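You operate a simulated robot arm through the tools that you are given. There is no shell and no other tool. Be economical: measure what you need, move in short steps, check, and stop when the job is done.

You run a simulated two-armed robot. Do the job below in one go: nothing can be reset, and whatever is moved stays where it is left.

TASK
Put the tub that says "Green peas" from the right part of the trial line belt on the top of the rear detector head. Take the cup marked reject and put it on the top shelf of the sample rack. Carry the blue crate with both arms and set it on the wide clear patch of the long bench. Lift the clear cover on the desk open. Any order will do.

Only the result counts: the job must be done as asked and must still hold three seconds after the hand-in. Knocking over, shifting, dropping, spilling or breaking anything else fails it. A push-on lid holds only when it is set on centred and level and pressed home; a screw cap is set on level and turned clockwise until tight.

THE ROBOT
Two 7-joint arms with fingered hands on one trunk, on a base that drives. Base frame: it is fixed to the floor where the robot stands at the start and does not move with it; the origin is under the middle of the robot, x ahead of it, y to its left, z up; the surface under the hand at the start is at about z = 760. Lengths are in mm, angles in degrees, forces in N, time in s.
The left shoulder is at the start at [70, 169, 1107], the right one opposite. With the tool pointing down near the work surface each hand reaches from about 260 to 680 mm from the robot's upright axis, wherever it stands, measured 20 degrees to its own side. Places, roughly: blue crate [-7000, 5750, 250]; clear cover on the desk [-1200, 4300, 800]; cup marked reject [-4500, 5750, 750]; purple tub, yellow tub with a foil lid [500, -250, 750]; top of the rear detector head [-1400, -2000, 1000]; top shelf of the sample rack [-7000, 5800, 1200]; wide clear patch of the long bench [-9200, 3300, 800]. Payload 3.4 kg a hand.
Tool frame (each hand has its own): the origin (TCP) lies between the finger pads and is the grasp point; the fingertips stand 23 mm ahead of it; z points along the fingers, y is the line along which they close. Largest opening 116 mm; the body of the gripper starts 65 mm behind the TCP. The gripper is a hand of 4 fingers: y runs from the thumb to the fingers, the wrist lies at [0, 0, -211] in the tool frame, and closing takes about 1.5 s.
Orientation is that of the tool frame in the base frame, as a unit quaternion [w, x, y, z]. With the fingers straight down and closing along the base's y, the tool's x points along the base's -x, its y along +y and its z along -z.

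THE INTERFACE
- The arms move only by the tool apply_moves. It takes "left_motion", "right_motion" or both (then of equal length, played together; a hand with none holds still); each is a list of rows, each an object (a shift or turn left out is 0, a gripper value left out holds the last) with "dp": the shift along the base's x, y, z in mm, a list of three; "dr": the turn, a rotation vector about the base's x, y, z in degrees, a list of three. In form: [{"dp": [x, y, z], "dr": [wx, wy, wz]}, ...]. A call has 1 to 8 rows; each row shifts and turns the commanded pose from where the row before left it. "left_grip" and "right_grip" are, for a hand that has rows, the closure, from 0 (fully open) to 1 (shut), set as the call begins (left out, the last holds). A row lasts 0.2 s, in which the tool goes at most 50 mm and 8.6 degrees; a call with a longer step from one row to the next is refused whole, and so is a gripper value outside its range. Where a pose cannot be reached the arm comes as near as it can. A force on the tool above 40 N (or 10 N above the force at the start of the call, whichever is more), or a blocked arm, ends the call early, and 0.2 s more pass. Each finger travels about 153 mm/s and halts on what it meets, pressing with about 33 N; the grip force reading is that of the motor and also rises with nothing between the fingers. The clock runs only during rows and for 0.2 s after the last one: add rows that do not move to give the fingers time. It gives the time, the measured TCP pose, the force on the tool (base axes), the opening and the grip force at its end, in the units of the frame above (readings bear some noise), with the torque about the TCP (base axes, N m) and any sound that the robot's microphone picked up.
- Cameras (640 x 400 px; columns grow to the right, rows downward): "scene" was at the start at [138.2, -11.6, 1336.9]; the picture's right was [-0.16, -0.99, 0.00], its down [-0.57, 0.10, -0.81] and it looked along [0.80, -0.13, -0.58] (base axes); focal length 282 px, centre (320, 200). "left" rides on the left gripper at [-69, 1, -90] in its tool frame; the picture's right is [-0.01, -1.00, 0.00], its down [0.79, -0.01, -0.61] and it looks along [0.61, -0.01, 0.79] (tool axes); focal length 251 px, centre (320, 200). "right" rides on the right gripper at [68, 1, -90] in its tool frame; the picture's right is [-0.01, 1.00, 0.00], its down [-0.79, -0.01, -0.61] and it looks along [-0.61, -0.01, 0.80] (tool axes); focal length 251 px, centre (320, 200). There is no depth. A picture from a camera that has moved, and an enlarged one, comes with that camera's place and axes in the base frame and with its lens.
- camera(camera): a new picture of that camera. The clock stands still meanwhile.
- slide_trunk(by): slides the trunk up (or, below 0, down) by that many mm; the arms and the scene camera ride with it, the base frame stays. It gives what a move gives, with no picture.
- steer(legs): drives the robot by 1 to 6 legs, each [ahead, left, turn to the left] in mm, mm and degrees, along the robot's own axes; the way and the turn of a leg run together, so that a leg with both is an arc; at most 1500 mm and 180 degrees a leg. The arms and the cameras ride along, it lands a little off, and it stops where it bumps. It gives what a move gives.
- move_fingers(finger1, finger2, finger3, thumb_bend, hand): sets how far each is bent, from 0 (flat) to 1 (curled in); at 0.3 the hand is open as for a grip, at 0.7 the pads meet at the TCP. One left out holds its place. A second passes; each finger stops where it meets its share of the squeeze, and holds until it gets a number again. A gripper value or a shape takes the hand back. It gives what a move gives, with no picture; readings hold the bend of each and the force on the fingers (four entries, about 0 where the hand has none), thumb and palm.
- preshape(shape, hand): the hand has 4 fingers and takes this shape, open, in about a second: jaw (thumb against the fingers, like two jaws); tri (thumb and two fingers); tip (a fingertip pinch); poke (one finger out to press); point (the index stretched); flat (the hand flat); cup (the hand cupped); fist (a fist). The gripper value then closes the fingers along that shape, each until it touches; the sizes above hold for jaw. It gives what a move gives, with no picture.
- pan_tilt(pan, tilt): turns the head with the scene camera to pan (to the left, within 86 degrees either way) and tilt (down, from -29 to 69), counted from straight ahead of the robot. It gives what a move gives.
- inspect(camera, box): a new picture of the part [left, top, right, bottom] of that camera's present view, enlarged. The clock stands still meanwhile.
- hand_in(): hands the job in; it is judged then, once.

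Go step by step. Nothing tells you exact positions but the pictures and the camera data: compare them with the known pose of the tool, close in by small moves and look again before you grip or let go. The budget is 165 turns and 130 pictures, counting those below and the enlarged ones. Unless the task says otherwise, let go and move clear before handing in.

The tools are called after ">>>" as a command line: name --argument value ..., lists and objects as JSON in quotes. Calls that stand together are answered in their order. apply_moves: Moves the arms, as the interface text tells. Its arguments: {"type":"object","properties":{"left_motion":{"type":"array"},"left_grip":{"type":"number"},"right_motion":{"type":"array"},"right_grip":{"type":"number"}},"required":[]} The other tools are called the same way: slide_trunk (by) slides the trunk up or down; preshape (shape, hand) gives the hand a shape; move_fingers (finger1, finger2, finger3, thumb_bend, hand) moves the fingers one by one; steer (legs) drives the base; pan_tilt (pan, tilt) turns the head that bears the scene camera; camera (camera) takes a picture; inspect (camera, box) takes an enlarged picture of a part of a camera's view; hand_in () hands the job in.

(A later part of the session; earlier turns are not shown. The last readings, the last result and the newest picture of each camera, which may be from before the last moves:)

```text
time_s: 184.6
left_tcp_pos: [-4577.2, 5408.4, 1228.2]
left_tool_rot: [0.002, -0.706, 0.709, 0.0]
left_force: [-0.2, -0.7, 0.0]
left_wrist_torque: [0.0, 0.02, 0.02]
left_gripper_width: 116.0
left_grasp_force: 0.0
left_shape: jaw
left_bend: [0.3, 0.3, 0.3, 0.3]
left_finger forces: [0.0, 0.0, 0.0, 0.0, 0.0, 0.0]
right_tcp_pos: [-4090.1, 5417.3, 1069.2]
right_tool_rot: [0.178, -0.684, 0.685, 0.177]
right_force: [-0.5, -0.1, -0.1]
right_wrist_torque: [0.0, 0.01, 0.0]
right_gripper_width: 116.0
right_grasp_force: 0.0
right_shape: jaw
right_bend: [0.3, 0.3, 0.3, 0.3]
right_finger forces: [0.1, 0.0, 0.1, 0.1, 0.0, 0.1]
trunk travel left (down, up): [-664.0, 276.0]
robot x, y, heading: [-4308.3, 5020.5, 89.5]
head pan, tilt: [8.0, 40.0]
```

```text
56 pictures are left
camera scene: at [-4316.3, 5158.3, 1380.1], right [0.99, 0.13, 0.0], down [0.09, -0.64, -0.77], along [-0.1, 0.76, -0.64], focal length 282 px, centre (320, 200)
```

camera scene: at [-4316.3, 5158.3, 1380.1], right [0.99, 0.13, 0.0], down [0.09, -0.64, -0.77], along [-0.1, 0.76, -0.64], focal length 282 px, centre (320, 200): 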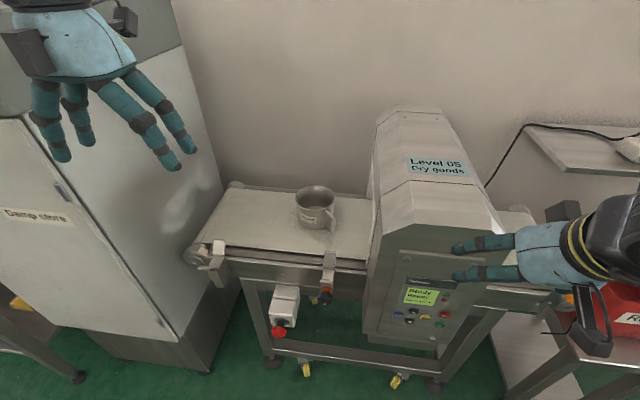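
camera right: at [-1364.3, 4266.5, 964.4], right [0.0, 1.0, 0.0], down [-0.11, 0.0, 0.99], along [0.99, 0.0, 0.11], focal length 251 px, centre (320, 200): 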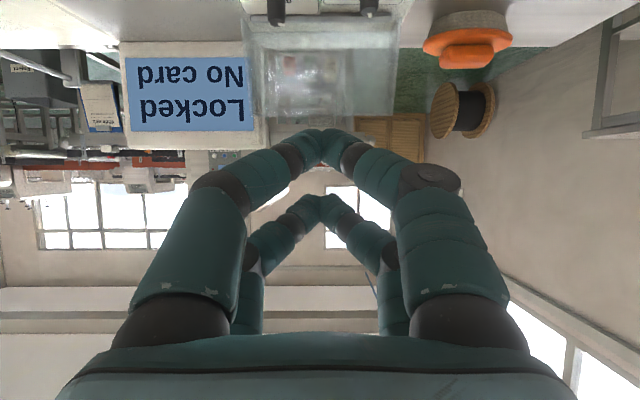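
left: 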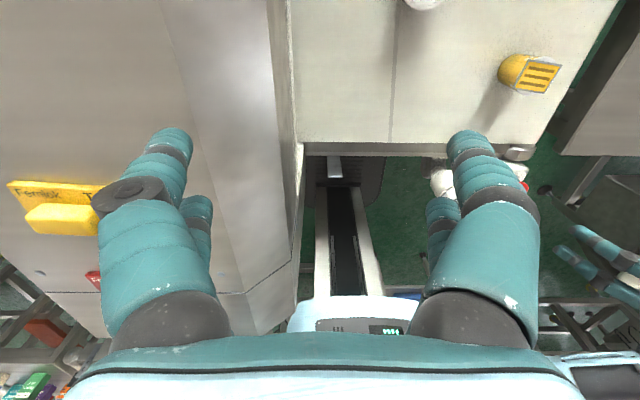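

>>> inspect --camera "scene" --box '[270, 160, 370, 250]'

```text
4.44 times, centred on (320, 205) of scene
camera zoom: at [-4316.3, 5158.3, 1380.1], right [0.99, 0.13, 0.0], down [0.09, -0.64, -0.77], along [-0.1, 0.76, -0.64], focal length 1251 px, centre (320, 178)
```

zoom: 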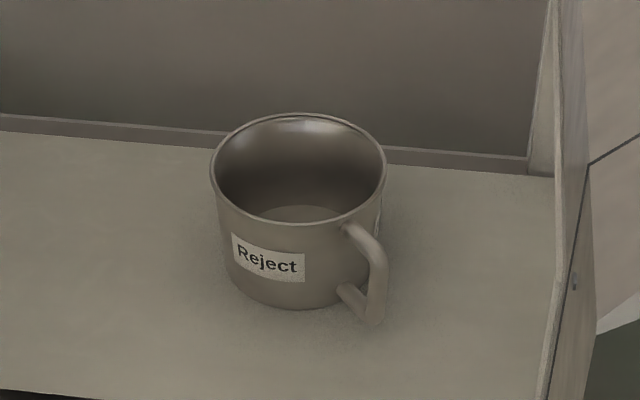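

It's an open metal mug, ~120 mm wide at the rim (z≈830) centred at about (-4418,5822): too wide to span, so I'll pinch its left wall with the left hand. First raise the right hand clear of the detector head, then drive closer.

>>> apply_moves --right_motion '[{"dp": [0, -10, 45]}, {"dp": [0, -10, 45]}, {"dp": [0, -10, 45]}, {"dp": [0, -10, 45]}]'

>>> steer --legs '[[165, 0, 0.4]]'

>>> apply_moves --left_motion '[{"dp": [15, 30, -30], "dr": [5, 0, 0]}, {"dp": [15, 30, -30], "dr": [5, 0, 0]}, {"dp": [15, 30, -30], "dr": [5, 0, 0]}, {"dp": [15, 30, -30], "dr": [5, 0, 0]}, {"dp": [15, 30, -30]}, {"dp": [15, 30, -30]}]'

>>> camera --camera "left"

>>> camera --camera "scene"

```text
time_s: 185.6
left_tcp_pos: [-4577.7, 5408.7, 1228.6]
left_tool_rot: [0.002, -0.705, 0.709, 0.001]
left_force: [0.6, -0.2, -0.2]
left_wrist_torque: [0.03, -0.05, 0.02]
left_gripper_width: 116.1
left_grasp_force: 0.1
left_shape: jaw
left_bend: [0.3, 0.3, 0.3, 0.3]
left_finger forces: [0.1, 0.1, 0.0, 0.1, 0.0, 0.0]
right_tcp_pos: [-4091.9, 5374.8, 1251.4]
right_tool_rot: [0.177, -0.684, 0.685, 0.177]
right_force: [-0.6, -0.8, 0.2]
right_wrist_torque: [-0.02, -0.03, 0.03]
right_gripper_width: 116.0
right_grasp_force: 0.0
right_shape: jaw
right_bend: [0.3, 0.3, 0.3, 0.3]
right_finger forces: [0.0, 0.0, 0.0, 0.0, 0.0, 0.1]
trunk travel left (down, up): [-664.0, 276.0]
robot x, y, heading: [-4307.5, 5021.7, 89.7]
head pan, tilt: [8.0, 40.0]
```

```text
time_s: 187.1
left_tcp_pos: [-4579.9, 5572.7, 1228.8]
left_tool_rot: [-0.002, 0.708, -0.707, -0.001]
left_force: [0.1, -0.6, -0.7]
left_wrist_torque: [-0.01, 0.0, 0.03]
left_gripper_width: 115.9
left_grasp_force: 0.1
left_shape: jaw
left_bend: [0.3, 0.3, 0.3, 0.3]
left_finger forces: [0.1, 0.0, 0.0, 0.0, 0.0, 0.0]
right_tcp_pos: [-4093.0, 5545.0, 1251.2]
right_tool_rot: [-0.179, 0.686, -0.683, -0.178]
right_force: [-0.1, 0.8, 0.4]
right_wrist_torque: [0.02, -0.03, 0.0]
right_gripper_width: 115.7
right_grasp_force: 0.0
right_shape: jaw
right_bend: [0.3, 0.3, 0.3, 0.3]
right_finger forces: [0.0, 0.0, 0.0, 0.0, 0.0, 0.0]
trunk travel left (down, up): [-664.0, 276.0]
robot x, y, heading: [-4306.5, 5192.0, 90.1]
head pan, tilt: [8.0, 40.0]
```

```text
time_s: 188.5
left_tcp_pos: [-4487.6, 5757.0, 1045.5]
left_tool_rot: [-0.124, 0.696, -0.696, -0.123]
left_force: [0.2, 0.6, 0.5]
left_wrist_torque: [-0.02, 0.0, 0.0]
left_gripper_width: 115.7
left_grasp_force: 0.1
left_shape: jaw
left_bend: [0.3, 0.3, 0.3, 0.3]
left_finger forces: [0.0, 0.0, 0.0, 0.0, 0.0, 0.0]
right_tcp_pos: [-4092.2, 5549.4, 1249.2]
right_tool_rot: [-0.177, 0.686, -0.683, -0.177]
right_force: [-0.1, 0.3, -0.5]
right_wrist_torque: [-0.03, 0.02, -0.03]
right_gripper_width: 115.7
right_grasp_force: 0.0
right_shape: jaw
right_bend: [0.3, 0.3, 0.3, 0.3]
right_finger forces: [0.1, 0.0, 0.0, 0.0, 0.1, 0.1]
trunk travel left (down, up): [-664.0, 276.0]
robot x, y, heading: [-4304.9, 5191.2, 89.8]
head pan, tilt: [8.0, 40.0]
```

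```text
54 pictures are left
camera left: at [-4488.9, 5789.8, 1153.3], right [1.0, 0.01, 0.0], down [0.01, -0.95, 0.3], along [0.01, -0.3, -0.95], focal length 251 px, centre (320, 200)
```

left: 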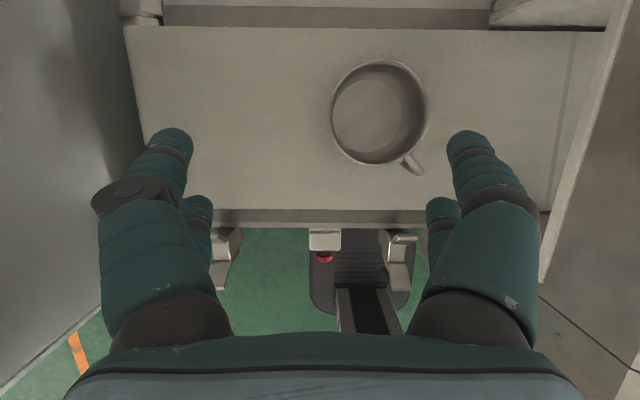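

```text
53 pictures are left
camera scene: at [-4315.8, 5328.5, 1379.8], right [0.99, 0.14, 0.0], down [0.09, -0.64, -0.77], along [-0.11, 0.76, -0.64], focal length 282 px, centre (320, 200)
```

scene: 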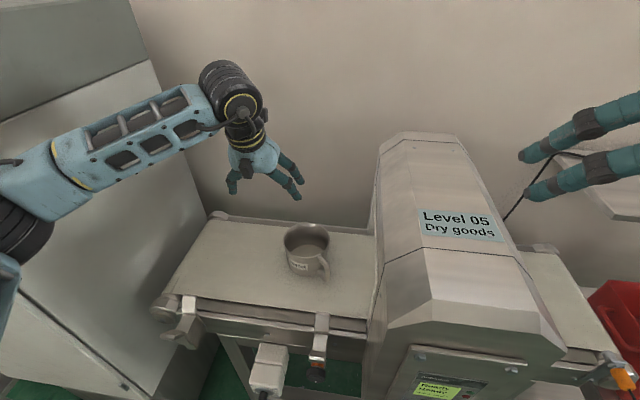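

Mug centre ≈(-4414,5800), radius ≈59. Positioning over its left wall and descending part-way.

>>> apply_moves --left_motion '[{"dp": [5, 13, -40]}, {"dp": [5, 13, -40]}, {"dp": [4, 12, -40]}, {"dp": [0, 0, -25]}, {}]'

>>> camera --camera "left"

```text
time_s: 189.7
left_tcp_pos: [-4476.8, 5793.8, 902.1]
left_tool_rot: [0.124, -0.696, 0.696, 0.124]
left_force: [0.6, 0.5, 0.1]
left_wrist_torque: [0.01, 0.02, -0.01]
left_gripper_width: 116.1
left_grasp_force: 0.0
left_shape: jaw
left_bend: [0.3, 0.3, 0.3, 0.3]
left_finger forces: [0.0, 0.0, 0.0, 0.0, 0.0, 0.1]
right_tcp_pos: [-4092.0, 5547.3, 1249.8]
right_tool_rot: [-0.178, 0.686, -0.683, -0.178]
right_force: [0.0, 0.8, 0.0]
right_wrist_torque: [-0.05, 0.03, 0.03]
right_gripper_width: 115.8
right_grasp_force: 0.1
right_shape: jaw
right_bend: [0.3, 0.3, 0.3, 0.3]
right_finger forces: [0.0, 0.1, 0.0, 0.0, 0.1, 0.1]
trunk travel left (down, up): [-664.0, 276.0]
robot x, y, heading: [-4307.7, 5186.9, 90.1]
head pan, tilt: [8.0, 40.0]
```

```text
52 pictures are left
camera left: at [-4476.8, 5826.9, 1010.0], right [1.0, 0.01, 0.0], down [0.01, -0.96, 0.3], along [0.01, -0.3, -0.96], focal length 251 px, centre (320, 200)
```

left: 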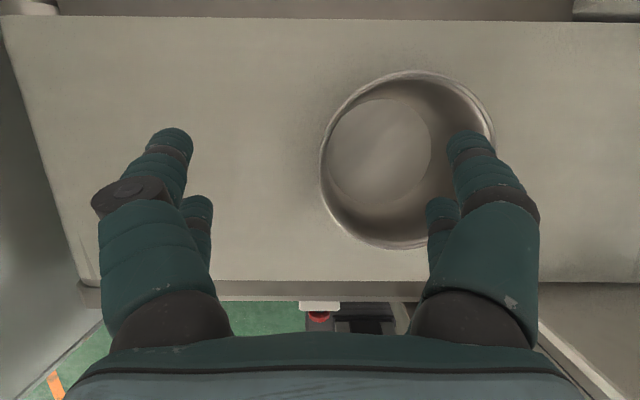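

Wall is right under the TCP. Descending and pinching.

>>> apply_moves --left_motion '[{"dp": [1, 0, -30]}, {"dp": [1, 0, -30]}, {"dp": [0, 0, -25]}, {}]'

>>> apply_moves --left_motion '[{}, {}, {}, {}, {}, {}, {}, {}]' --left_grip 1.0

>>> camera --camera "left"

```text
time_s: 190.7
left_tcp_pos: [-4474.0, 5792.7, 817.7]
left_tool_rot: [-0.124, 0.696, -0.696, -0.123]
left_force: [0.0, 0.2, 0.2]
left_wrist_torque: [-0.01, -0.03, 0.02]
left_gripper_width: 115.8
left_grasp_force: 0.1
left_shape: jaw
left_bend: [0.3, 0.3, 0.3, 0.3]
left_finger forces: [0.1, 0.0, 0.0, 0.0, 0.1, 0.0]
right_tcp_pos: [-4093.5, 5546.7, 1251.3]
right_tool_rot: [-0.178, 0.686, -0.683, -0.177]
right_force: [0.6, -0.8, -1.1]
right_wrist_torque: [0.0, 0.0, 0.03]
right_gripper_width: 115.9
right_grasp_force: 0.1
right_shape: jaw
right_bend: [0.3, 0.3, 0.3, 0.3]
right_finger forces: [0.1, 0.0, 0.0, 0.0, 0.0, 0.0]
trunk travel left (down, up): [-664.0, 276.0]
robot x, y, heading: [-4307.6, 5191.9, 90.1]
head pan, tilt: [8.0, 40.0]
```

```text
time_s: 192.5
left_tcp_pos: [-4474.8, 5794.0, 816.7]
left_tool_rot: [-0.124, 0.697, -0.695, -0.123]
left_force: [0.6, 1.1, 0.2]
left_wrist_torque: [0.02, -0.06, 0.07]
left_gripper_width: 2.1
left_grasp_force: 32.7
left_shape: jaw
left_bend: [0.64, 0.65, 0.72, 0.74]
left_finger forces: [29.0, 30.7, 29.7, 0.0, 30.2, 0.0]
right_tcp_pos: [-4093.0, 5546.8, 1250.2]
right_tool_rot: [-0.177, 0.686, -0.683, -0.178]
right_force: [0.4, 0.5, 1.0]
right_wrist_torque: [-0.03, 0.0, -0.02]
right_gripper_width: 116.0
right_grasp_force: 0.0
right_shape: jaw
right_bend: [0.3, 0.3, 0.3, 0.3]
right_finger forces: [0.0, 0.0, 0.0, 0.1, 0.0, 0.1]
trunk travel left (down, up): [-664.0, 276.0]
robot x, y, heading: [-4304.8, 5188.4, 90.1]
head pan, tilt: [8.0, 40.0]
```

```text
51 pictures are left
camera left: at [-4475.0, 5826.3, 925.1], right [1.0, 0.01, 0.0], down [0.01, -0.95, 0.3], along [0.01, -0.3, -0.95], focal length 251 px, centre (320, 200)
```

left: 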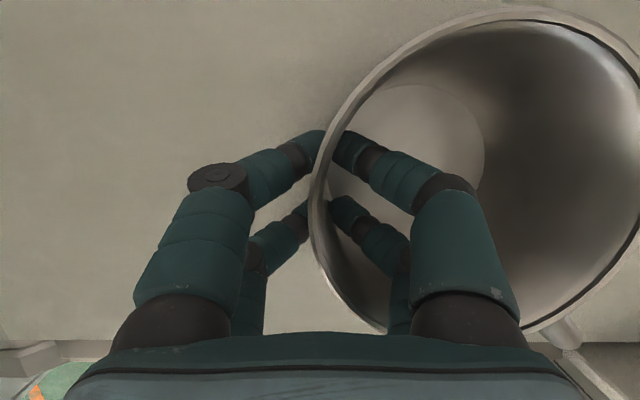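

Pinched on the wall. Lifting.

>>> apply_moves --left_motion '[{"dp": [0, 0, 10]}, {"dp": [0, 0, 25]}, {"dp": [0, 0, 35]}, {"dp": [0, 0, 40]}, {"dp": [0, 0, 45]}, {"dp": [0, 0, 45]}, {"dp": [0, 0, 45]}]'

>>> camera --camera "left"

>>> camera --camera "scene"

```text
time_s: 194.1
left_tcp_pos: [-4472.3, 5790.9, 1063.5]
left_tool_rot: [-0.123, 0.696, -0.696, -0.123]
left_force: [0.2, 0.5, -2.6]
left_wrist_torque: [0.01, 0.12, -0.02]
left_gripper_width: 2.0
left_grasp_force: 32.9
left_shape: jaw
left_bend: [0.64, 0.65, 0.72, 0.74]
left_finger forces: [29.4, 34.9, 31.0, 0.0, 33.1, 0.0]
right_tcp_pos: [-4091.0, 5547.4, 1250.1]
right_tool_rot: [-0.178, 0.686, -0.683, -0.178]
right_force: [0.3, 0.9, -0.2]
right_wrist_torque: [-0.02, 0.0, 0.0]
right_gripper_width: 116.1
right_grasp_force: 0.0
right_shape: jaw
right_bend: [0.3, 0.3, 0.3, 0.3]
right_finger forces: [0.0, 0.0, 0.0, 0.0, 0.1, 0.0]
trunk travel left (down, up): [-664.0, 276.0]
robot x, y, heading: [-4308.8, 5190.7, 89.9]
head pan, tilt: [8.0, 40.0]
```

```text
50 pictures are left
camera left: at [-4472.0, 5824.3, 1169.8], right [1.0, 0.01, 0.0], down [0.01, -0.95, 0.3], along [0.01, -0.3, -0.95], focal length 251 px, centre (320, 200)
```

left: 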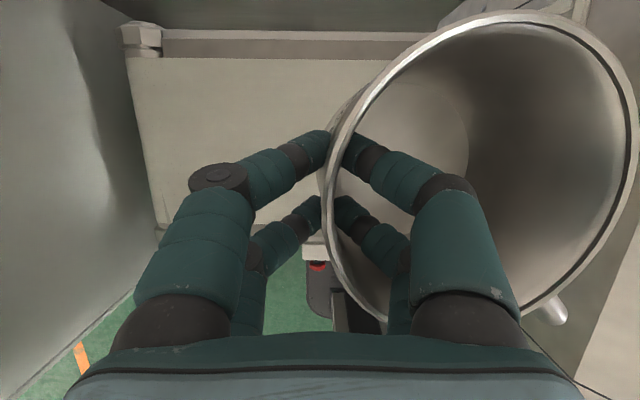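

```text
49 pictures are left
camera scene: at [-4315.9, 5326.4, 1380.0], right [0.99, 0.14, 0.0], down [0.09, -0.64, -0.77], along [-0.11, 0.76, -0.64], focal length 282 px, centre (320, 200)
```

scene: 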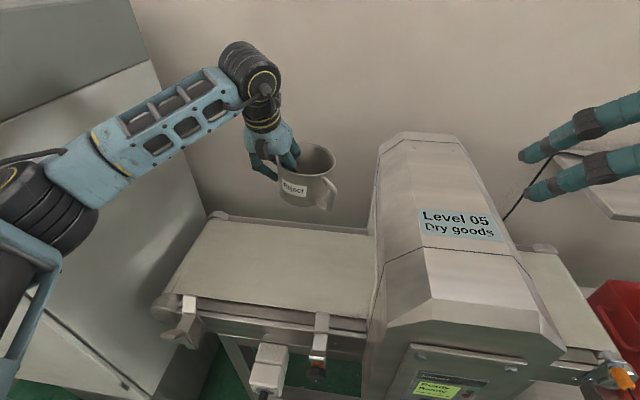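

Mug held (slightly drooped). Backing out, then retracting the arm and heading to the rack.

>>> steer --legs '[[-800, 0, 0], [0, 0, 90]]'

>>> apply_moves --left_motion '[{"dp": [40, 0, 10]}, {"dp": [40, 0, 10]}, {"dp": [40, 0, 10]}, {"dp": [40, 0, 10]}, {"dp": [30, 0, 10]}]'

>>> pan_tilt --pan -35 --tilt 20

>>> camera --camera "scene"

```text
time_s: 202.2
left_tcp_pos: [-4899.2, 4208.6, 1061.9]
left_tool_rot: [0.0, 0.985, 0.011, -0.174]
left_force: [-0.5, 0.7, -2.0]
left_wrist_torque: [-0.15, -0.02, -0.01]
left_gripper_width: 1.9
left_grasp_force: 33.7
left_shape: jaw
left_bend: [0.64, 0.65, 0.72, 0.74]
left_finger forces: [29.3, 34.3, 30.8, 0.0, 32.6, 0.0]
right_tcp_pos: [-4663.1, 4593.1, 1250.2]
right_tool_rot: [0.002, 0.968, 0.012, -0.251]
right_force: [-0.2, -0.4, -0.4]
right_wrist_torque: [0.0, -0.04, 0.03]
right_gripper_width: 116.2
right_grasp_force: 0.0
right_shape: jaw
right_bend: [0.3, 0.3, 0.3, 0.3]
right_finger forces: [0.0, 0.0, 0.0, 0.0, 0.0, 0.1]
trunk travel left (down, up): [-664.0, 276.0]
robot x, y, heading: [-4296.8, 4384.5, -179.0]
head pan, tilt: [8.0, 40.0]
```

```text
time_s: 203.4
left_tcp_pos: [-4710.4, 4209.4, 1113.2]
left_tool_rot: [0.001, 0.985, 0.01, -0.174]
left_force: [-0.6, -0.3, -2.4]
left_wrist_torque: [-0.12, 0.03, -0.02]
left_gripper_width: 2.1
left_grasp_force: 33.1
left_shape: jaw
left_bend: [0.64, 0.65, 0.72, 0.74]
left_finger forces: [29.4, 34.4, 30.8, 0.0, 33.0, 0.0]
right_tcp_pos: [-4661.5, 4592.6, 1249.9]
right_tool_rot: [0.003, 0.968, 0.012, -0.251]
right_force: [-0.5, -0.6, -0.3]
right_wrist_torque: [-0.05, 0.01, 0.01]
right_gripper_width: 116.1
right_grasp_force: 0.1
right_shape: jaw
right_bend: [0.3, 0.3, 0.3, 0.3]
right_finger forces: [0.0, 0.0, 0.0, 0.0, 0.1, 0.0]
trunk travel left (down, up): [-664.0, 276.0]
robot x, y, heading: [-4301.7, 4385.1, -178.7]
head pan, tilt: [8.0, 40.0]
```

```text
time_s: 204.5
left_tcp_pos: [-4711.1, 4208.1, 1112.6]
left_tool_rot: [0.001, 0.985, 0.011, -0.175]
left_force: [-0.3, 0.3, -2.5]
left_wrist_torque: [-0.11, 0.0, 0.03]
left_gripper_width: 2.2
left_grasp_force: 33.4
left_shape: jaw
left_bend: [0.64, 0.65, 0.72, 0.74]
left_finger forces: [29.5, 34.4, 30.8, 0.0, 33.0, 0.0]
right_tcp_pos: [-4662.2, 4593.2, 1251.3]
right_tool_rot: [0.003, 0.968, 0.012, -0.25]
right_force: [0.1, 0.2, -0.2]
right_wrist_torque: [-0.01, 0.01, -0.01]
right_gripper_width: 115.9
right_grasp_force: 0.0
right_shape: jaw
right_bend: [0.3, 0.3, 0.3, 0.3]
right_finger forces: [0.0, 0.0, 0.0, 0.0, 0.0, 0.1]
trunk travel left (down, up): [-664.0, 276.0]
robot x, y, heading: [-4300.6, 4385.1, -178.8]
head pan, tilt: [-35.0, 20.0]
```

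```text
48 pictures are left
camera scene: at [-4426.8, 4440.6, 1411.3], right [0.56, 0.83, 0.0], down [0.28, -0.19, -0.94], along [-0.78, 0.52, -0.34], focal length 282 px, centre (320, 200)
```

scene: 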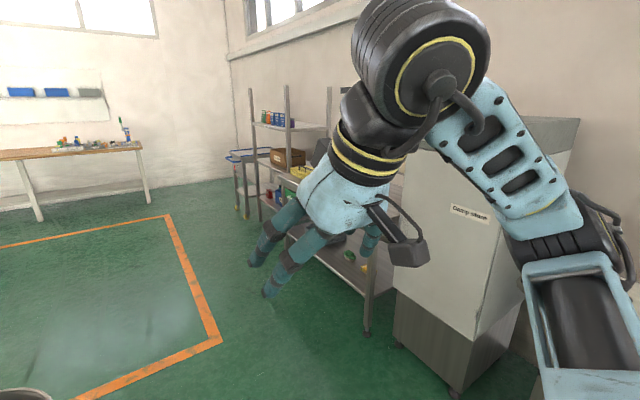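

>>> steer --legs '[[0, 0, -1.2], [1350, 0, 0], [1350, 0, 0], [0, 0, -90]]'

>>> pan_tilt --pan 0 --tilt 25

>>> camera --camera "scene"

```text
time_s: 221.9
left_tcp_pos: [-7160.3, 4771.2, 1113.0]
left_tool_rot: [0.125, -0.689, 0.704, 0.122]
left_force: [0.7, -0.4, -1.1]
left_wrist_torque: [-0.01, 0.13, -0.02]
left_gripper_width: 2.0
left_grasp_force: 32.8
left_shape: jaw
left_bend: [0.65, 0.66, 0.72, 0.74]
left_finger forces: [29.4, 34.4, 30.8, 0.0, 32.8, 0.0]
right_tcp_pos: [-6777.5, 4706.5, 1250.6]
right_tool_rot: [0.18, -0.679, 0.69, 0.176]
right_force: [0.6, 0.7, -0.8]
right_wrist_torque: [0.01, -0.03, -0.01]
right_gripper_width: 115.9
right_grasp_force: 0.1
right_shape: jaw
right_bend: [0.3, 0.3, 0.3, 0.3]
right_finger forces: [0.1, 0.0, 0.0, 0.1, 0.0, 0.0]
trunk travel left (down, up): [-664.0, 276.0]
robot x, y, heading: [-6999.4, 4353.4, 88.7]
head pan, tilt: [-35.0, 20.0]
```

```text
time_s: 222.9
left_tcp_pos: [-7158.8, 4770.8, 1112.1]
left_tool_rot: [0.126, -0.689, 0.703, 0.121]
left_force: [-1.1, -0.1, -2.2]
left_wrist_torque: [0.0, 0.14, 0.02]
left_gripper_width: 2.0
left_grasp_force: 32.4
left_shape: jaw
left_bend: [0.65, 0.66, 0.72, 0.74]
left_finger forces: [29.3, 34.4, 30.8, 0.0, 32.9, 0.1]
right_tcp_pos: [-6777.2, 4706.8, 1251.2]
right_tool_rot: [0.179, -0.679, 0.689, 0.176]
right_force: [0.1, -0.5, 0.3]
right_wrist_torque: [-0.02, -0.02, 0.0]
right_gripper_width: 115.8
right_grasp_force: 0.2
right_shape: jaw
right_bend: [0.3, 0.3, 0.3, 0.3]
right_finger forces: [0.0, 0.0, 0.1, 0.1, 0.0, 0.0]
trunk travel left (down, up): [-664.0, 276.0]
robot x, y, heading: [-6999.2, 4353.5, 88.5]
head pan, tilt: [0.0, 25.0]
```

```text
47 pictures are left
camera scene: at [-6994.2, 4498.7, 1403.3], right [1.0, -0.02, 0.0], down [-0.01, -0.42, -0.91], along [0.02, 0.91, -0.42], focal length 282 px, centre (320, 200)
```

scene: 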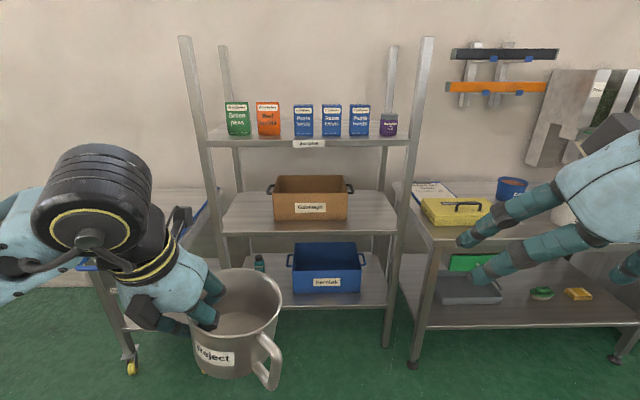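

The top shelf carries a row of boxes. I'll raise the trunk and move closer to look for free room for the mug.

>>> slide_trunk --by 230

>>> steer --legs '[[0, 0, 1.4], [450, 0, 0]]'

>>> pan_tilt --pan 0 --tilt 30

>>> camera --camera "scene"

```text
time_s: 225.3
left_tcp_pos: [-7158.3, 4772.0, 1341.8]
left_tool_rot: [0.125, -0.689, 0.703, 0.122]
left_force: [-0.5, -0.1, -1.9]
left_wrist_torque: [0.01, 0.12, 0.0]
left_gripper_width: 2.3
left_grasp_force: 33.2
left_shape: jaw
left_bend: [0.65, 0.66, 0.72, 0.74]
left_finger forces: [29.4, 34.4, 30.9, 0.1, 32.9, 0.1]
right_tcp_pos: [-6777.7, 4707.0, 1480.5]
right_tool_rot: [0.18, -0.679, 0.69, 0.176]
right_force: [0.0, 0.5, -0.9]
right_wrist_torque: [-0.02, 0.01, 0.0]
right_gripper_width: 115.8
right_grasp_force: 0.0
right_shape: jaw
right_bend: [0.3, 0.3, 0.3, 0.3]
right_finger forces: [0.0, 0.1, 0.0, 0.1, 0.1, 0.0]
trunk travel left (down, up): [-894.0, 46.0]
robot x, y, heading: [-6997.5, 4352.5, 88.8]
head pan, tilt: [0.0, 25.0]
```

```text
time_s: 228.4
left_tcp_pos: [-7165.0, 5218.1, 1343.4]
left_tool_rot: [0.125, -0.694, 0.698, 0.123]
left_force: [-0.1, -0.6, -2.7]
left_wrist_torque: [0.01, 0.09, 0.01]
left_gripper_width: 1.9
left_grasp_force: 32.7
left_shape: jaw
left_bend: [0.65, 0.66, 0.72, 0.74]
left_finger forces: [29.5, 34.3, 30.9, 0.0, 32.9, 0.0]
right_tcp_pos: [-6781.6, 5158.9, 1480.4]
right_tool_rot: [0.178, -0.684, 0.685, 0.178]
right_force: [-0.9, -0.4, -1.2]
right_wrist_torque: [0.0, 0.03, -0.01]
right_gripper_width: 116.1
right_grasp_force: 0.1
right_shape: jaw
right_bend: [0.3, 0.3, 0.3, 0.3]
right_finger forces: [0.0, 0.1, 0.0, 0.1, 0.0, 0.0]
trunk travel left (down, up): [-894.0, 46.0]
robot x, y, heading: [-6997.4, 4807.6, 89.9]
head pan, tilt: [0.0, 25.0]
```

```text
time_s: 229.0
left_tcp_pos: [-7165.4, 5218.9, 1342.4]
left_tool_rot: [0.124, -0.694, 0.698, 0.122]
left_force: [-0.2, -0.5, -1.7]
left_wrist_torque: [0.02, 0.11, 0.01]
left_gripper_width: 2.3
left_grasp_force: 33.1
left_shape: jaw
left_bend: [0.65, 0.66, 0.72, 0.74]
left_finger forces: [29.4, 34.5, 30.8, 0.0, 32.9, 0.0]
right_tcp_pos: [-6781.7, 5161.5, 1481.3]
right_tool_rot: [0.178, -0.684, 0.685, 0.177]
right_force: [1.3, 1.1, 0.8]
right_wrist_torque: [0.03, -0.03, 0.03]
right_gripper_width: 115.9
right_grasp_force: 0.0
right_shape: jaw
right_bend: [0.3, 0.3, 0.3, 0.3]
right_finger forces: [0.0, 0.0, 0.1, 0.0, 0.1, 0.0]
trunk travel left (down, up): [-894.0, 46.0]
robot x, y, heading: [-6999.0, 4804.1, 89.8]
head pan, tilt: [0.0, 30.0]
```

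```text
46 pictures are left
camera scene: at [-6995.8, 4947.6, 1625.4], right [1.0, -0.01, 0.0], down [0.0, -0.5, -0.87], along [0.01, 0.87, -0.5], focal length 282 px, centre (320, 200)
```

scene: 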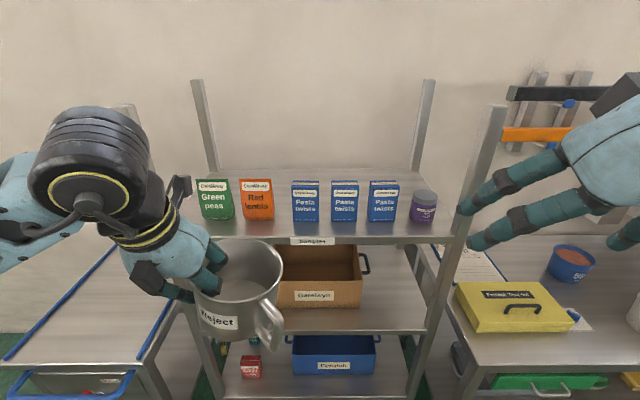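

Behind the boxes the shelf (z≈1170, y 5544–6000) is clear. I'll lift the mug over the boxes and set it behind them. First raise it, tuck the right hand, and drive in.

>>> apply_moves --left_motion '[{"dp": [10, 0, 35]}, {"dp": [10, 0, 35]}, {"dp": [10, 0, 30]}, {}]' --right_motion '[{"dp": [-15, -40, 0]}, {"dp": [-15, -40, 0]}, {"dp": [-15, -40, 0]}, {}]'

>>> steer --legs '[[250, -55, 0]]'

>>> camera --camera "scene"

```text
time_s: 230.0
left_tcp_pos: [-7132.7, 5218.7, 1441.3]
left_tool_rot: [0.124, -0.694, 0.698, 0.122]
left_force: [0.7, -1.2, -1.7]
left_wrist_torque: [0.01, 0.09, -0.02]
left_gripper_width: 2.1
left_grasp_force: 32.4
left_shape: jaw
left_bend: [0.65, 0.66, 0.72, 0.74]
left_finger forces: [29.6, 35.0, 31.3, 0.1, 33.3, 0.0]
right_tcp_pos: [-6826.2, 5039.6, 1480.7]
right_tool_rot: [0.177, -0.684, 0.685, 0.177]
right_force: [-0.5, -0.9, -0.6]
right_wrist_torque: [-0.02, 0.02, -0.01]
right_gripper_width: 115.7
right_grasp_force: 0.2
right_shape: jaw
right_bend: [0.3, 0.3, 0.3, 0.3]
right_finger forces: [0.0, 0.0, 0.0, 0.1, 0.1, 0.1]
trunk travel left (down, up): [-894.0, 46.0]
robot x, y, heading: [-6999.0, 4808.8, 89.7]
head pan, tilt: [0.0, 30.0]
```

```text
time_s: 231.9
left_tcp_pos: [-7077.0, 5470.5, 1442.4]
left_tool_rot: [0.126, -0.694, 0.698, 0.124]
left_force: [0.2, 0.0, -2.1]
left_wrist_torque: [0.02, 0.09, -0.01]
left_gripper_width: 2.2
left_grasp_force: 33.4
left_shape: jaw
left_bend: [0.65, 0.66, 0.72, 0.74]
left_finger forces: [29.5, 35.1, 31.2, 0.0, 33.3, 0.1]
right_tcp_pos: [-6769.1, 5290.9, 1480.9]
right_tool_rot: [0.18, -0.683, 0.685, 0.177]
right_force: [0.8, -0.3, 0.9]
right_wrist_torque: [0.03, 0.01, 0.01]
right_gripper_width: 116.1
right_grasp_force: 0.0
right_shape: jaw
right_bend: [0.3, 0.3, 0.3, 0.3]
right_finger forces: [0.0, 0.0, 0.0, 0.0, 0.1, 0.0]
trunk travel left (down, up): [-894.0, 46.0]
robot x, y, heading: [-6943.8, 5058.9, 89.9]
head pan, tilt: [0.0, 30.0]
```

```text
45 pictures are left
camera scene: at [-6939.5, 5199.6, 1625.8], right [1.0, -0.01, 0.0], down [0.0, -0.5, -0.87], along [0.01, 0.87, -0.5], focal length 282 px, centre (320, 200)
```

scene: 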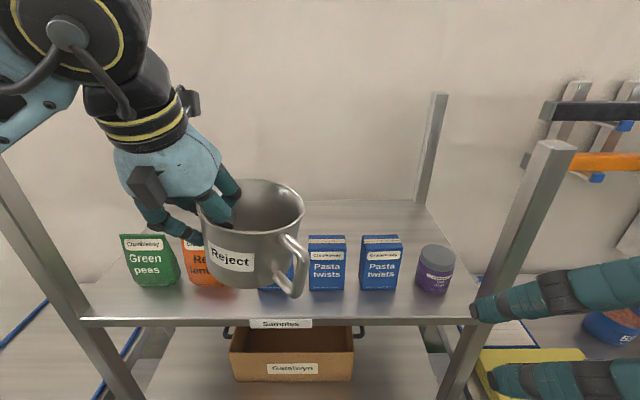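

>>> steer --legs '[[175, 0, 0]]'

>>> apply_moves --left_motion '[{"dp": [0, 36, 0]}, {"dp": [0, 36, 0]}, {"dp": [0, 36, 0]}, {"dp": [0, 36, 0]}, {"dp": [0, 36, 0]}, {}]'

>>> camera --camera "scene"

>>> camera --camera "left"

```text
time_s: 233.4
left_tcp_pos: [-7075.2, 5650.4, 1442.5]
left_tool_rot: [0.126, -0.694, 0.698, 0.124]
left_force: [0.8, -0.2, -0.5]
left_wrist_torque: [0.05, 0.11, 0.0]
left_gripper_width: 2.1
left_grasp_force: 32.9
left_shape: jaw
left_bend: [0.65, 0.66, 0.72, 0.74]
left_finger forces: [29.6, 35.0, 31.1, 0.1, 33.3, 0.0]
right_tcp_pos: [-6767.2, 5471.4, 1482.7]
right_tool_rot: [0.18, -0.683, 0.685, 0.178]
right_force: [0.2, -0.4, -0.4]
right_wrist_torque: [0.02, 0.01, 0.0]
right_gripper_width: 115.9
right_grasp_force: 0.1
right_shape: jaw
right_bend: [0.3, 0.3, 0.3, 0.3]
right_finger forces: [0.1, 0.1, 0.0, 0.0, 0.0, 0.0]
trunk travel left (down, up): [-894.0, 46.0]
robot x, y, heading: [-6942.2, 5240.2, 89.7]
head pan, tilt: [0.0, 30.0]
```

```text
time_s: 234.8
left_tcp_pos: [-7075.4, 5836.5, 1440.6]
left_tool_rot: [0.125, -0.694, 0.699, 0.122]
left_force: [-0.4, -0.5, -0.1]
left_wrist_torque: [-0.01, 0.1, 0.04]
left_gripper_width: 2.2
left_grasp_force: 32.7
left_shape: jaw
left_bend: [0.65, 0.66, 0.72, 0.74]
left_finger forces: [29.7, 34.6, 31.1, 0.0, 33.3, 0.0]
right_tcp_pos: [-6765.7, 5474.2, 1481.3]
right_tool_rot: [-0.179, 0.684, -0.684, -0.178]
right_force: [0.1, 0.3, 0.3]
right_wrist_torque: [0.02, -0.01, 0.03]
right_gripper_width: 115.6
right_grasp_force: 0.1
right_shape: jaw
right_bend: [0.3, 0.3, 0.3, 0.3]
right_finger forces: [0.1, 0.0, 0.0, 0.0, 0.0, 0.1]
trunk travel left (down, up): [-894.0, 46.0]
robot x, y, heading: [-6938.3, 5235.8, 89.8]
head pan, tilt: [0.0, 30.0]
```

```text
44 pictures are left
camera scene: at [-6937.4, 5383.8, 1625.4], right [1.0, -0.01, 0.0], down [0.0, -0.5, -0.87], along [0.01, 0.87, -0.5], focal length 282 px, centre (320, 200)
```

scene: 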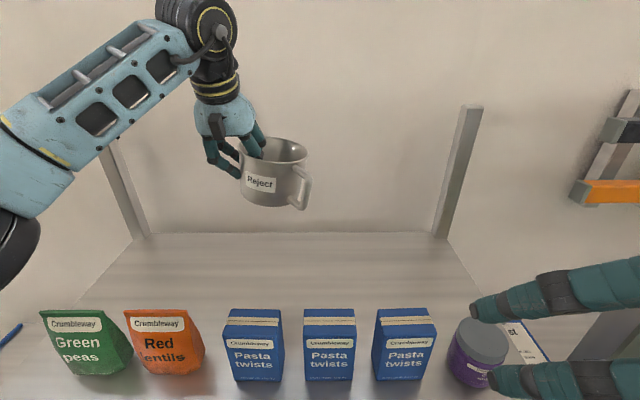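

```text
43 pictures are left
camera left: at [-7076.2, 5868.0, 1548.0], right [1.0, 0.0, 0.0], down [0.0, -0.96, 0.3], along [0.0, -0.3, -0.96], focal length 251 px, centre (320, 200)
```

left: 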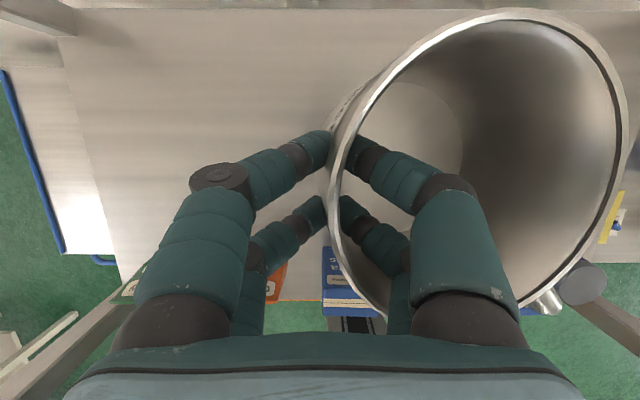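

>>> inspect --camera "scene" --box '[200, 110, 340, 230]'

```text
3.33 times, centred on (270, 170) of scene
camera zoom: at [-6937.4, 5383.8, 1625.4], right [1.0, -0.01, 0.0], down [0.0, -0.5, -0.87], along [0.01, 0.87, -0.5], focal length 938 px, centre (487, 300)
```

zoom: 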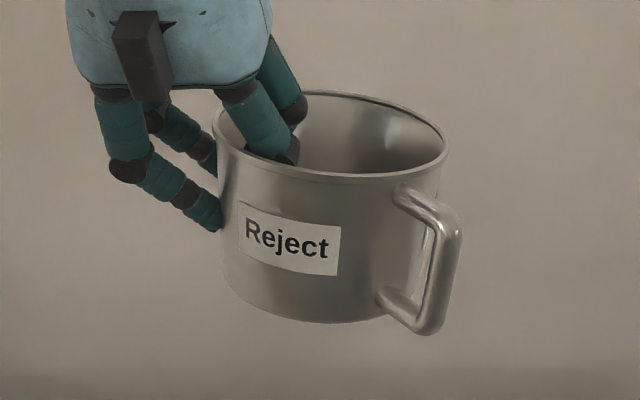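

The mug droops about 7° to the right; I'll level it by turning the hand, then lower.

>>> apply_moves --left_motion '[{"dp": [0, 0, -35], "dr": [0, -3.5, 0]}, {"dp": [0, 0, -40], "dr": [0, -3.5, 0]}, {"dp": [0, 0, -45]}, {"dp": [0, 0, -40]}, {"dp": [0, 0, -22]}, {}]'

>>> inspect --camera "scene" --box '[200, 150, 360, 290]'

```text
time_s: 236.2
left_tcp_pos: [-7076.4, 5834.3, 1259.2]
left_tool_rot: [-0.166, 0.7, -0.689, -0.08]
left_force: [0.0, -0.5, -2.1]
left_wrist_torque: [0.0, 0.15, 0.01]
left_gripper_width: 2.1
left_grasp_force: 33.4
left_shape: jaw
left_bend: [0.65, 0.66, 0.72, 0.74]
left_finger forces: [29.8, 35.2, 31.3, 0.0, 33.4, 0.1]
right_tcp_pos: [-6766.5, 5474.9, 1481.8]
right_tool_rot: [0.178, -0.684, 0.685, 0.176]
right_force: [0.5, 0.3, -0.7]
right_wrist_torque: [0.01, 0.02, 0.0]
right_gripper_width: 115.7
right_grasp_force: 0.2
right_shape: jaw
right_bend: [0.3, 0.3, 0.3, 0.3]
right_finger forces: [0.0, 0.0, 0.0, 0.0, 0.1, 0.0]
trunk travel left (down, up): [-894.0, 46.0]
robot x, y, heading: [-6937.0, 5239.9, 89.6]
head pan, tilt: [0.0, 30.0]
```

```text
2.86 times, centred on (280, 220) of scene
camera zoom: at [-6937.1, 5384.2, 1625.3], right [1.0, -0.01, 0.0], down [0.0, -0.5, -0.87], along [0.01, 0.87, -0.5], focal length 804 px, centre (434, 143)
```

zoom: 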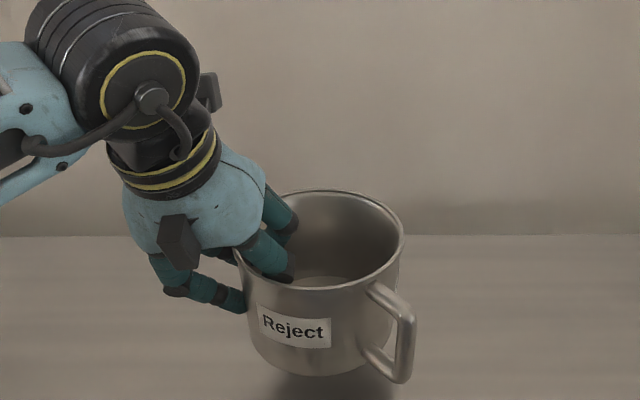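

>>> apply_moves --left_motion '[{"dp": [0, 0, -8]}, {"dp": [0, 0, -5]}, {"dp": [0, 0, -5]}, {"dp": [0, 0, -4]}, {"dp": [0, 0, -4]}, {"dp": [0, 0, -4]}]'

>>> inspect --camera "scene" --box '[200, 150, 360, 290]'

```text
time_s: 237.6
left_tcp_pos: [-7074.8, 5832.4, 1229.6]
left_tool_rot: [-0.167, 0.7, -0.69, -0.08]
left_force: [0.0, 0.1, -2.2]
left_wrist_torque: [0.02, 0.1, 0.0]
left_gripper_width: 2.4
left_grasp_force: 33.0
left_shape: jaw
left_bend: [0.65, 0.66, 0.72, 0.74]
left_finger forces: [29.8, 35.2, 31.3, 0.1, 33.4, 0.0]
right_tcp_pos: [-6766.3, 5474.2, 1481.0]
right_tool_rot: [0.179, -0.684, 0.685, 0.177]
right_force: [0.5, 0.5, -0.2]
right_wrist_torque: [-0.03, -0.03, 0.01]
right_gripper_width: 115.7
right_grasp_force: 0.1
right_shape: jaw
right_bend: [0.3, 0.3, 0.3, 0.3]
right_finger forces: [0.1, 0.0, 0.1, 0.0, 0.0, 0.0]
trunk travel left (down, up): [-894.0, 46.0]
robot x, y, heading: [-6934.8, 5241.6, 89.7]
head pan, tilt: [0.0, 30.0]
```

```text
2.86 times, centred on (280, 220) of scene
camera zoom: at [-6937.4, 5384.6, 1625.3], right [1.0, -0.01, 0.0], down [0.0, -0.5, -0.87], along [0.01, 0.87, -0.5], focal length 804 px, centre (434, 143)
```

zoom: 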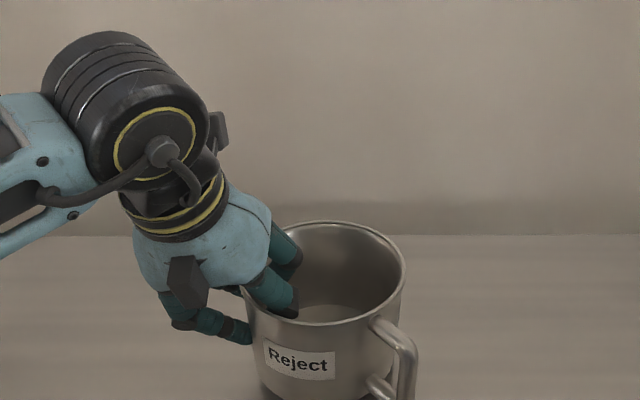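

>>> apply_moves --left_motion '[{"dp": [0, 0, -4]}, {"dp": [0, 0, -4]}, {"dp": [0, 0, -3]}, {"dp": [0, 0, -3]}]'

>>> inspect --camera "scene" --box '[200, 180, 360, 320]'

```text
time_s: 238.6
left_tcp_pos: [-7075.0, 5834.4, 1215.8]
left_tool_rot: [-0.167, 0.7, -0.689, -0.08]
left_force: [-1.6, 0.6, 2.3]
left_wrist_torque: [0.04, -0.05, 0.06]
left_gripper_width: 2.0
left_grasp_force: 32.8
left_shape: jaw
left_bend: [0.64, 0.66, 0.72, 0.74]
left_finger forces: [31.3, 33.9, 31.9, 0.0, 32.4, 0.0]
right_tcp_pos: [-6767.4, 5475.3, 1481.3]
right_tool_rot: [0.179, -0.684, 0.684, 0.177]
right_force: [0.8, 0.0, 0.2]
right_wrist_torque: [0.04, 0.0, 0.01]
right_gripper_width: 116.0
right_grasp_force: 0.0
right_shape: jaw
right_bend: [0.3, 0.3, 0.3, 0.3]
right_finger forces: [0.0, 0.0, 0.1, 0.1, 0.0, 0.0]
trunk travel left (down, up): [-894.0, 46.0]
robot x, y, heading: [-6935.8, 5239.2, 89.4]
head pan, tilt: [0.0, 30.0]
```

```text
2.86 times, centred on (280, 250) of scene
camera zoom: at [-6937.7, 5384.1, 1625.4], right [1.0, -0.01, 0.0], down [0.0, -0.5, -0.87], along [0.01, 0.87, -0.5], focal length 804 px, centre (434, 57)
```

zoom: 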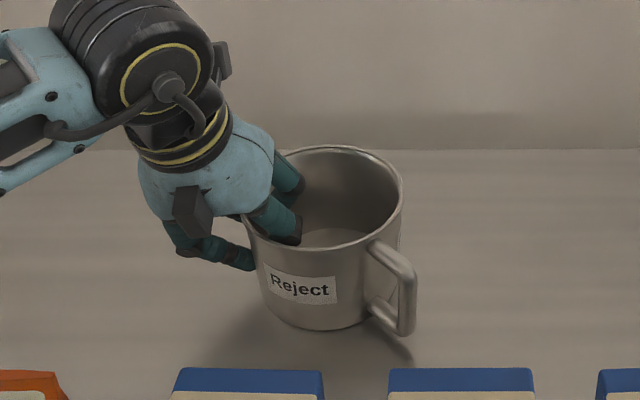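

>>> apply_moves --left_motion '[{"dp": [0, 0, -2]}, {"dp": [0, 0, -2]}, {"dp": [0, 0, -1]}]'

>>> apply_moves --left_motion '[{}, {}, {}, {}, {}, {}]' --left_grip 0.5

>>> camera --camera "left"

>>> inspect --camera "scene" --box '[200, 180, 360, 320]'

```text
time_s: 239.4
left_tcp_pos: [-7075.3, 5833.7, 1215.7]
left_tool_rot: [-0.171, 0.7, -0.688, -0.083]
left_force: [-4.2, 13.1, 37.2]
left_wrist_torque: [0.28, -0.32, 0.17]
left_gripper_width: 2.7
left_grasp_force: 32.1
left_shape: jaw
left_bend: [0.65, 0.68, 0.72, 0.74]
left_finger forces: [35.6, 36.6, 38.3, 0.1, 35.4, 0.0]
right_tcp_pos: [-6767.0, 5472.3, 1481.3]
right_tool_rot: [-0.179, 0.684, -0.684, -0.178]
right_force: [0.0, 0.1, 0.0]
right_wrist_torque: [0.02, -0.01, 0.01]
right_gripper_width: 115.7
right_grasp_force: 0.0
right_shape: jaw
right_bend: [0.3, 0.3, 0.3, 0.3]
right_finger forces: [0.0, 0.0, 0.0, 0.0, 0.0, 0.0]
trunk travel left (down, up): [-894.0, 46.0]
robot x, y, heading: [-6939.3, 5243.7, 89.7]
head pan, tilt: [0.0, 30.0]
```

```text
time_s: 240.8
left_tcp_pos: [-7074.5, 5834.8, 1211.1]
left_tool_rot: [-0.167, 0.7, -0.69, -0.08]
left_force: [0.5, -0.1, 0.4]
left_wrist_torque: [0.0, 0.01, -0.01]
left_gripper_width: 57.5
left_grasp_force: 0.0
left_shape: jaw
left_bend: [0.72, 0.72, 0.72, 0.75]
left_finger forces: [0.0, 0.0, 0.1, 0.1, 0.0, 0.1]
right_tcp_pos: [-6767.1, 5475.1, 1481.0]
right_tool_rot: [0.178, -0.684, 0.685, 0.177]
right_force: [-0.4, 1.1, 0.2]
right_wrist_torque: [0.0, -0.01, 0.02]
right_gripper_width: 115.9
right_grasp_force: 0.0
right_shape: jaw
right_bend: [0.3, 0.3, 0.3, 0.3]
right_finger forces: [0.1, 0.1, 0.0, 0.0, 0.0, 0.1]
trunk travel left (down, up): [-894.0, 46.0]
robot x, y, heading: [-6941.1, 5242.0, 89.7]
head pan, tilt: [0.0, 30.0]
```

```text
38 pictures are left
camera left: at [-7088.5, 5867.1, 1316.9], right [0.99, 0.0, 0.13], down [-0.04, -0.96, 0.29], along [0.12, -0.3, -0.95], focal length 251 px, centre (320, 200)
```

left: 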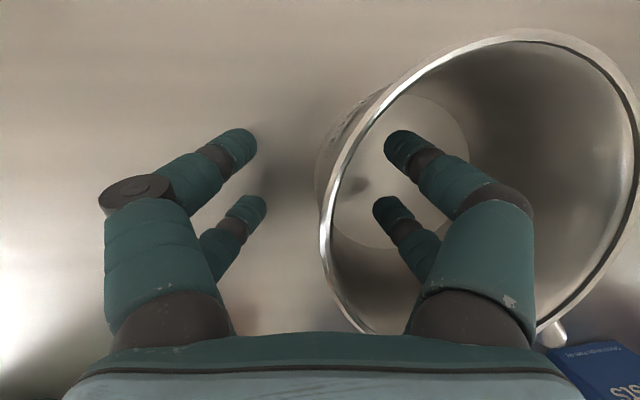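

```text
2.86 times, centred on (280, 250) of scene
camera zoom: at [-6937.6, 5383.9, 1625.4], right [1.0, -0.01, 0.0], down [0.0, -0.5, -0.87], along [0.01, 0.87, -0.5], focal length 804 px, centre (434, 57)
```

zoom: 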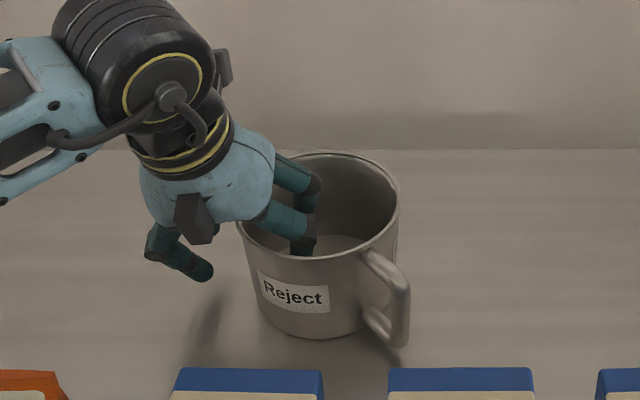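

Mug stands on the shelf. Lifting the hand straight out.

>>> apply_moves --left_motion '[{"dp": [0, 0, 15]}, {"dp": [0, 0, 30]}, {"dp": [0, 0, 45]}, {"dp": [0, 0, 45]}, {"dp": [0, 0, 45]}, {"dp": [0, 0, 40]}]'

>>> apply_moves --left_motion '[{"dp": [0, -45, 0], "dr": [0, 3.5, 0]}, {"dp": [0, -45, 0], "dr": [0, 3.5, 0]}, {"dp": [0, -45, 0]}, {"dp": [0, -45, 0]}, {"dp": [-10, -30, 0]}]' --left_grip 0

>>> camera --camera "scene"

```text
time_s: 242.2
left_tcp_pos: [-7073.8, 5832.8, 1431.7]
left_tool_rot: [-0.167, 0.7, -0.69, -0.08]
left_force: [0.1, -0.1, -0.3]
left_wrist_torque: [0.04, 0.01, -0.02]
left_gripper_width: 57.4
left_grasp_force: 0.1
left_shape: jaw
left_bend: [0.72, 0.72, 0.72, 0.75]
left_finger forces: [0.0, 0.1, 0.1, 0.0, 0.0, 0.1]
right_tcp_pos: [-6766.0, 5474.3, 1481.3]
right_tool_rot: [0.179, -0.683, 0.686, 0.177]
right_force: [-0.2, -0.1, 0.0]
right_wrist_torque: [-0.02, -0.02, 0.03]
right_gripper_width: 115.9
right_grasp_force: 0.0
right_shape: jaw
right_bend: [0.3, 0.3, 0.3, 0.3]
right_finger forces: [0.0, 0.0, 0.1, 0.0, 0.0, 0.1]
trunk travel left (down, up): [-894.0, 46.0]
robot x, y, heading: [-6937.4, 5243.2, 89.5]
head pan, tilt: [0.0, 30.0]
```

```text
time_s: 243.4
left_tcp_pos: [-7086.6, 5621.8, 1432.1]
left_tool_rot: [0.125, -0.694, 0.698, 0.123]
left_force: [-0.3, 0.1, -0.1]
left_wrist_torque: [0.01, -0.02, 0.02]
left_gripper_width: 115.9
left_grasp_force: 0.1
left_shape: jaw
left_bend: [0.3, 0.3, 0.3, 0.3]
left_finger forces: [0.1, 0.1, 0.1, 0.0, 0.1, 0.0]
right_tcp_pos: [-6768.9, 5472.2, 1482.1]
right_tool_rot: [0.179, -0.684, 0.685, 0.177]
right_force: [-0.3, -0.2, 0.5]
right_wrist_torque: [-0.01, -0.01, 0.01]
right_gripper_width: 116.0
right_grasp_force: 0.0
right_shape: jaw
right_bend: [0.3, 0.3, 0.3, 0.3]
right_finger forces: [0.1, 0.1, 0.0, 0.1, 0.0, 0.0]
trunk travel left (down, up): [-894.0, 46.0]
robot x, y, heading: [-6942.2, 5239.6, 89.5]
head pan, tilt: [0.0, 30.0]
```

```text
36 pictures are left
camera scene: at [-6938.5, 5381.7, 1625.6], right [1.0, -0.01, 0.0], down [0.0, -0.5, -0.87], along [0.01, 0.87, -0.5], focal length 282 px, centre (320, 200)
```

scene: 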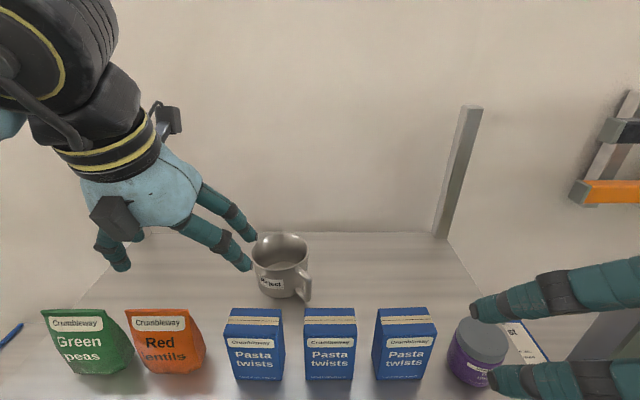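

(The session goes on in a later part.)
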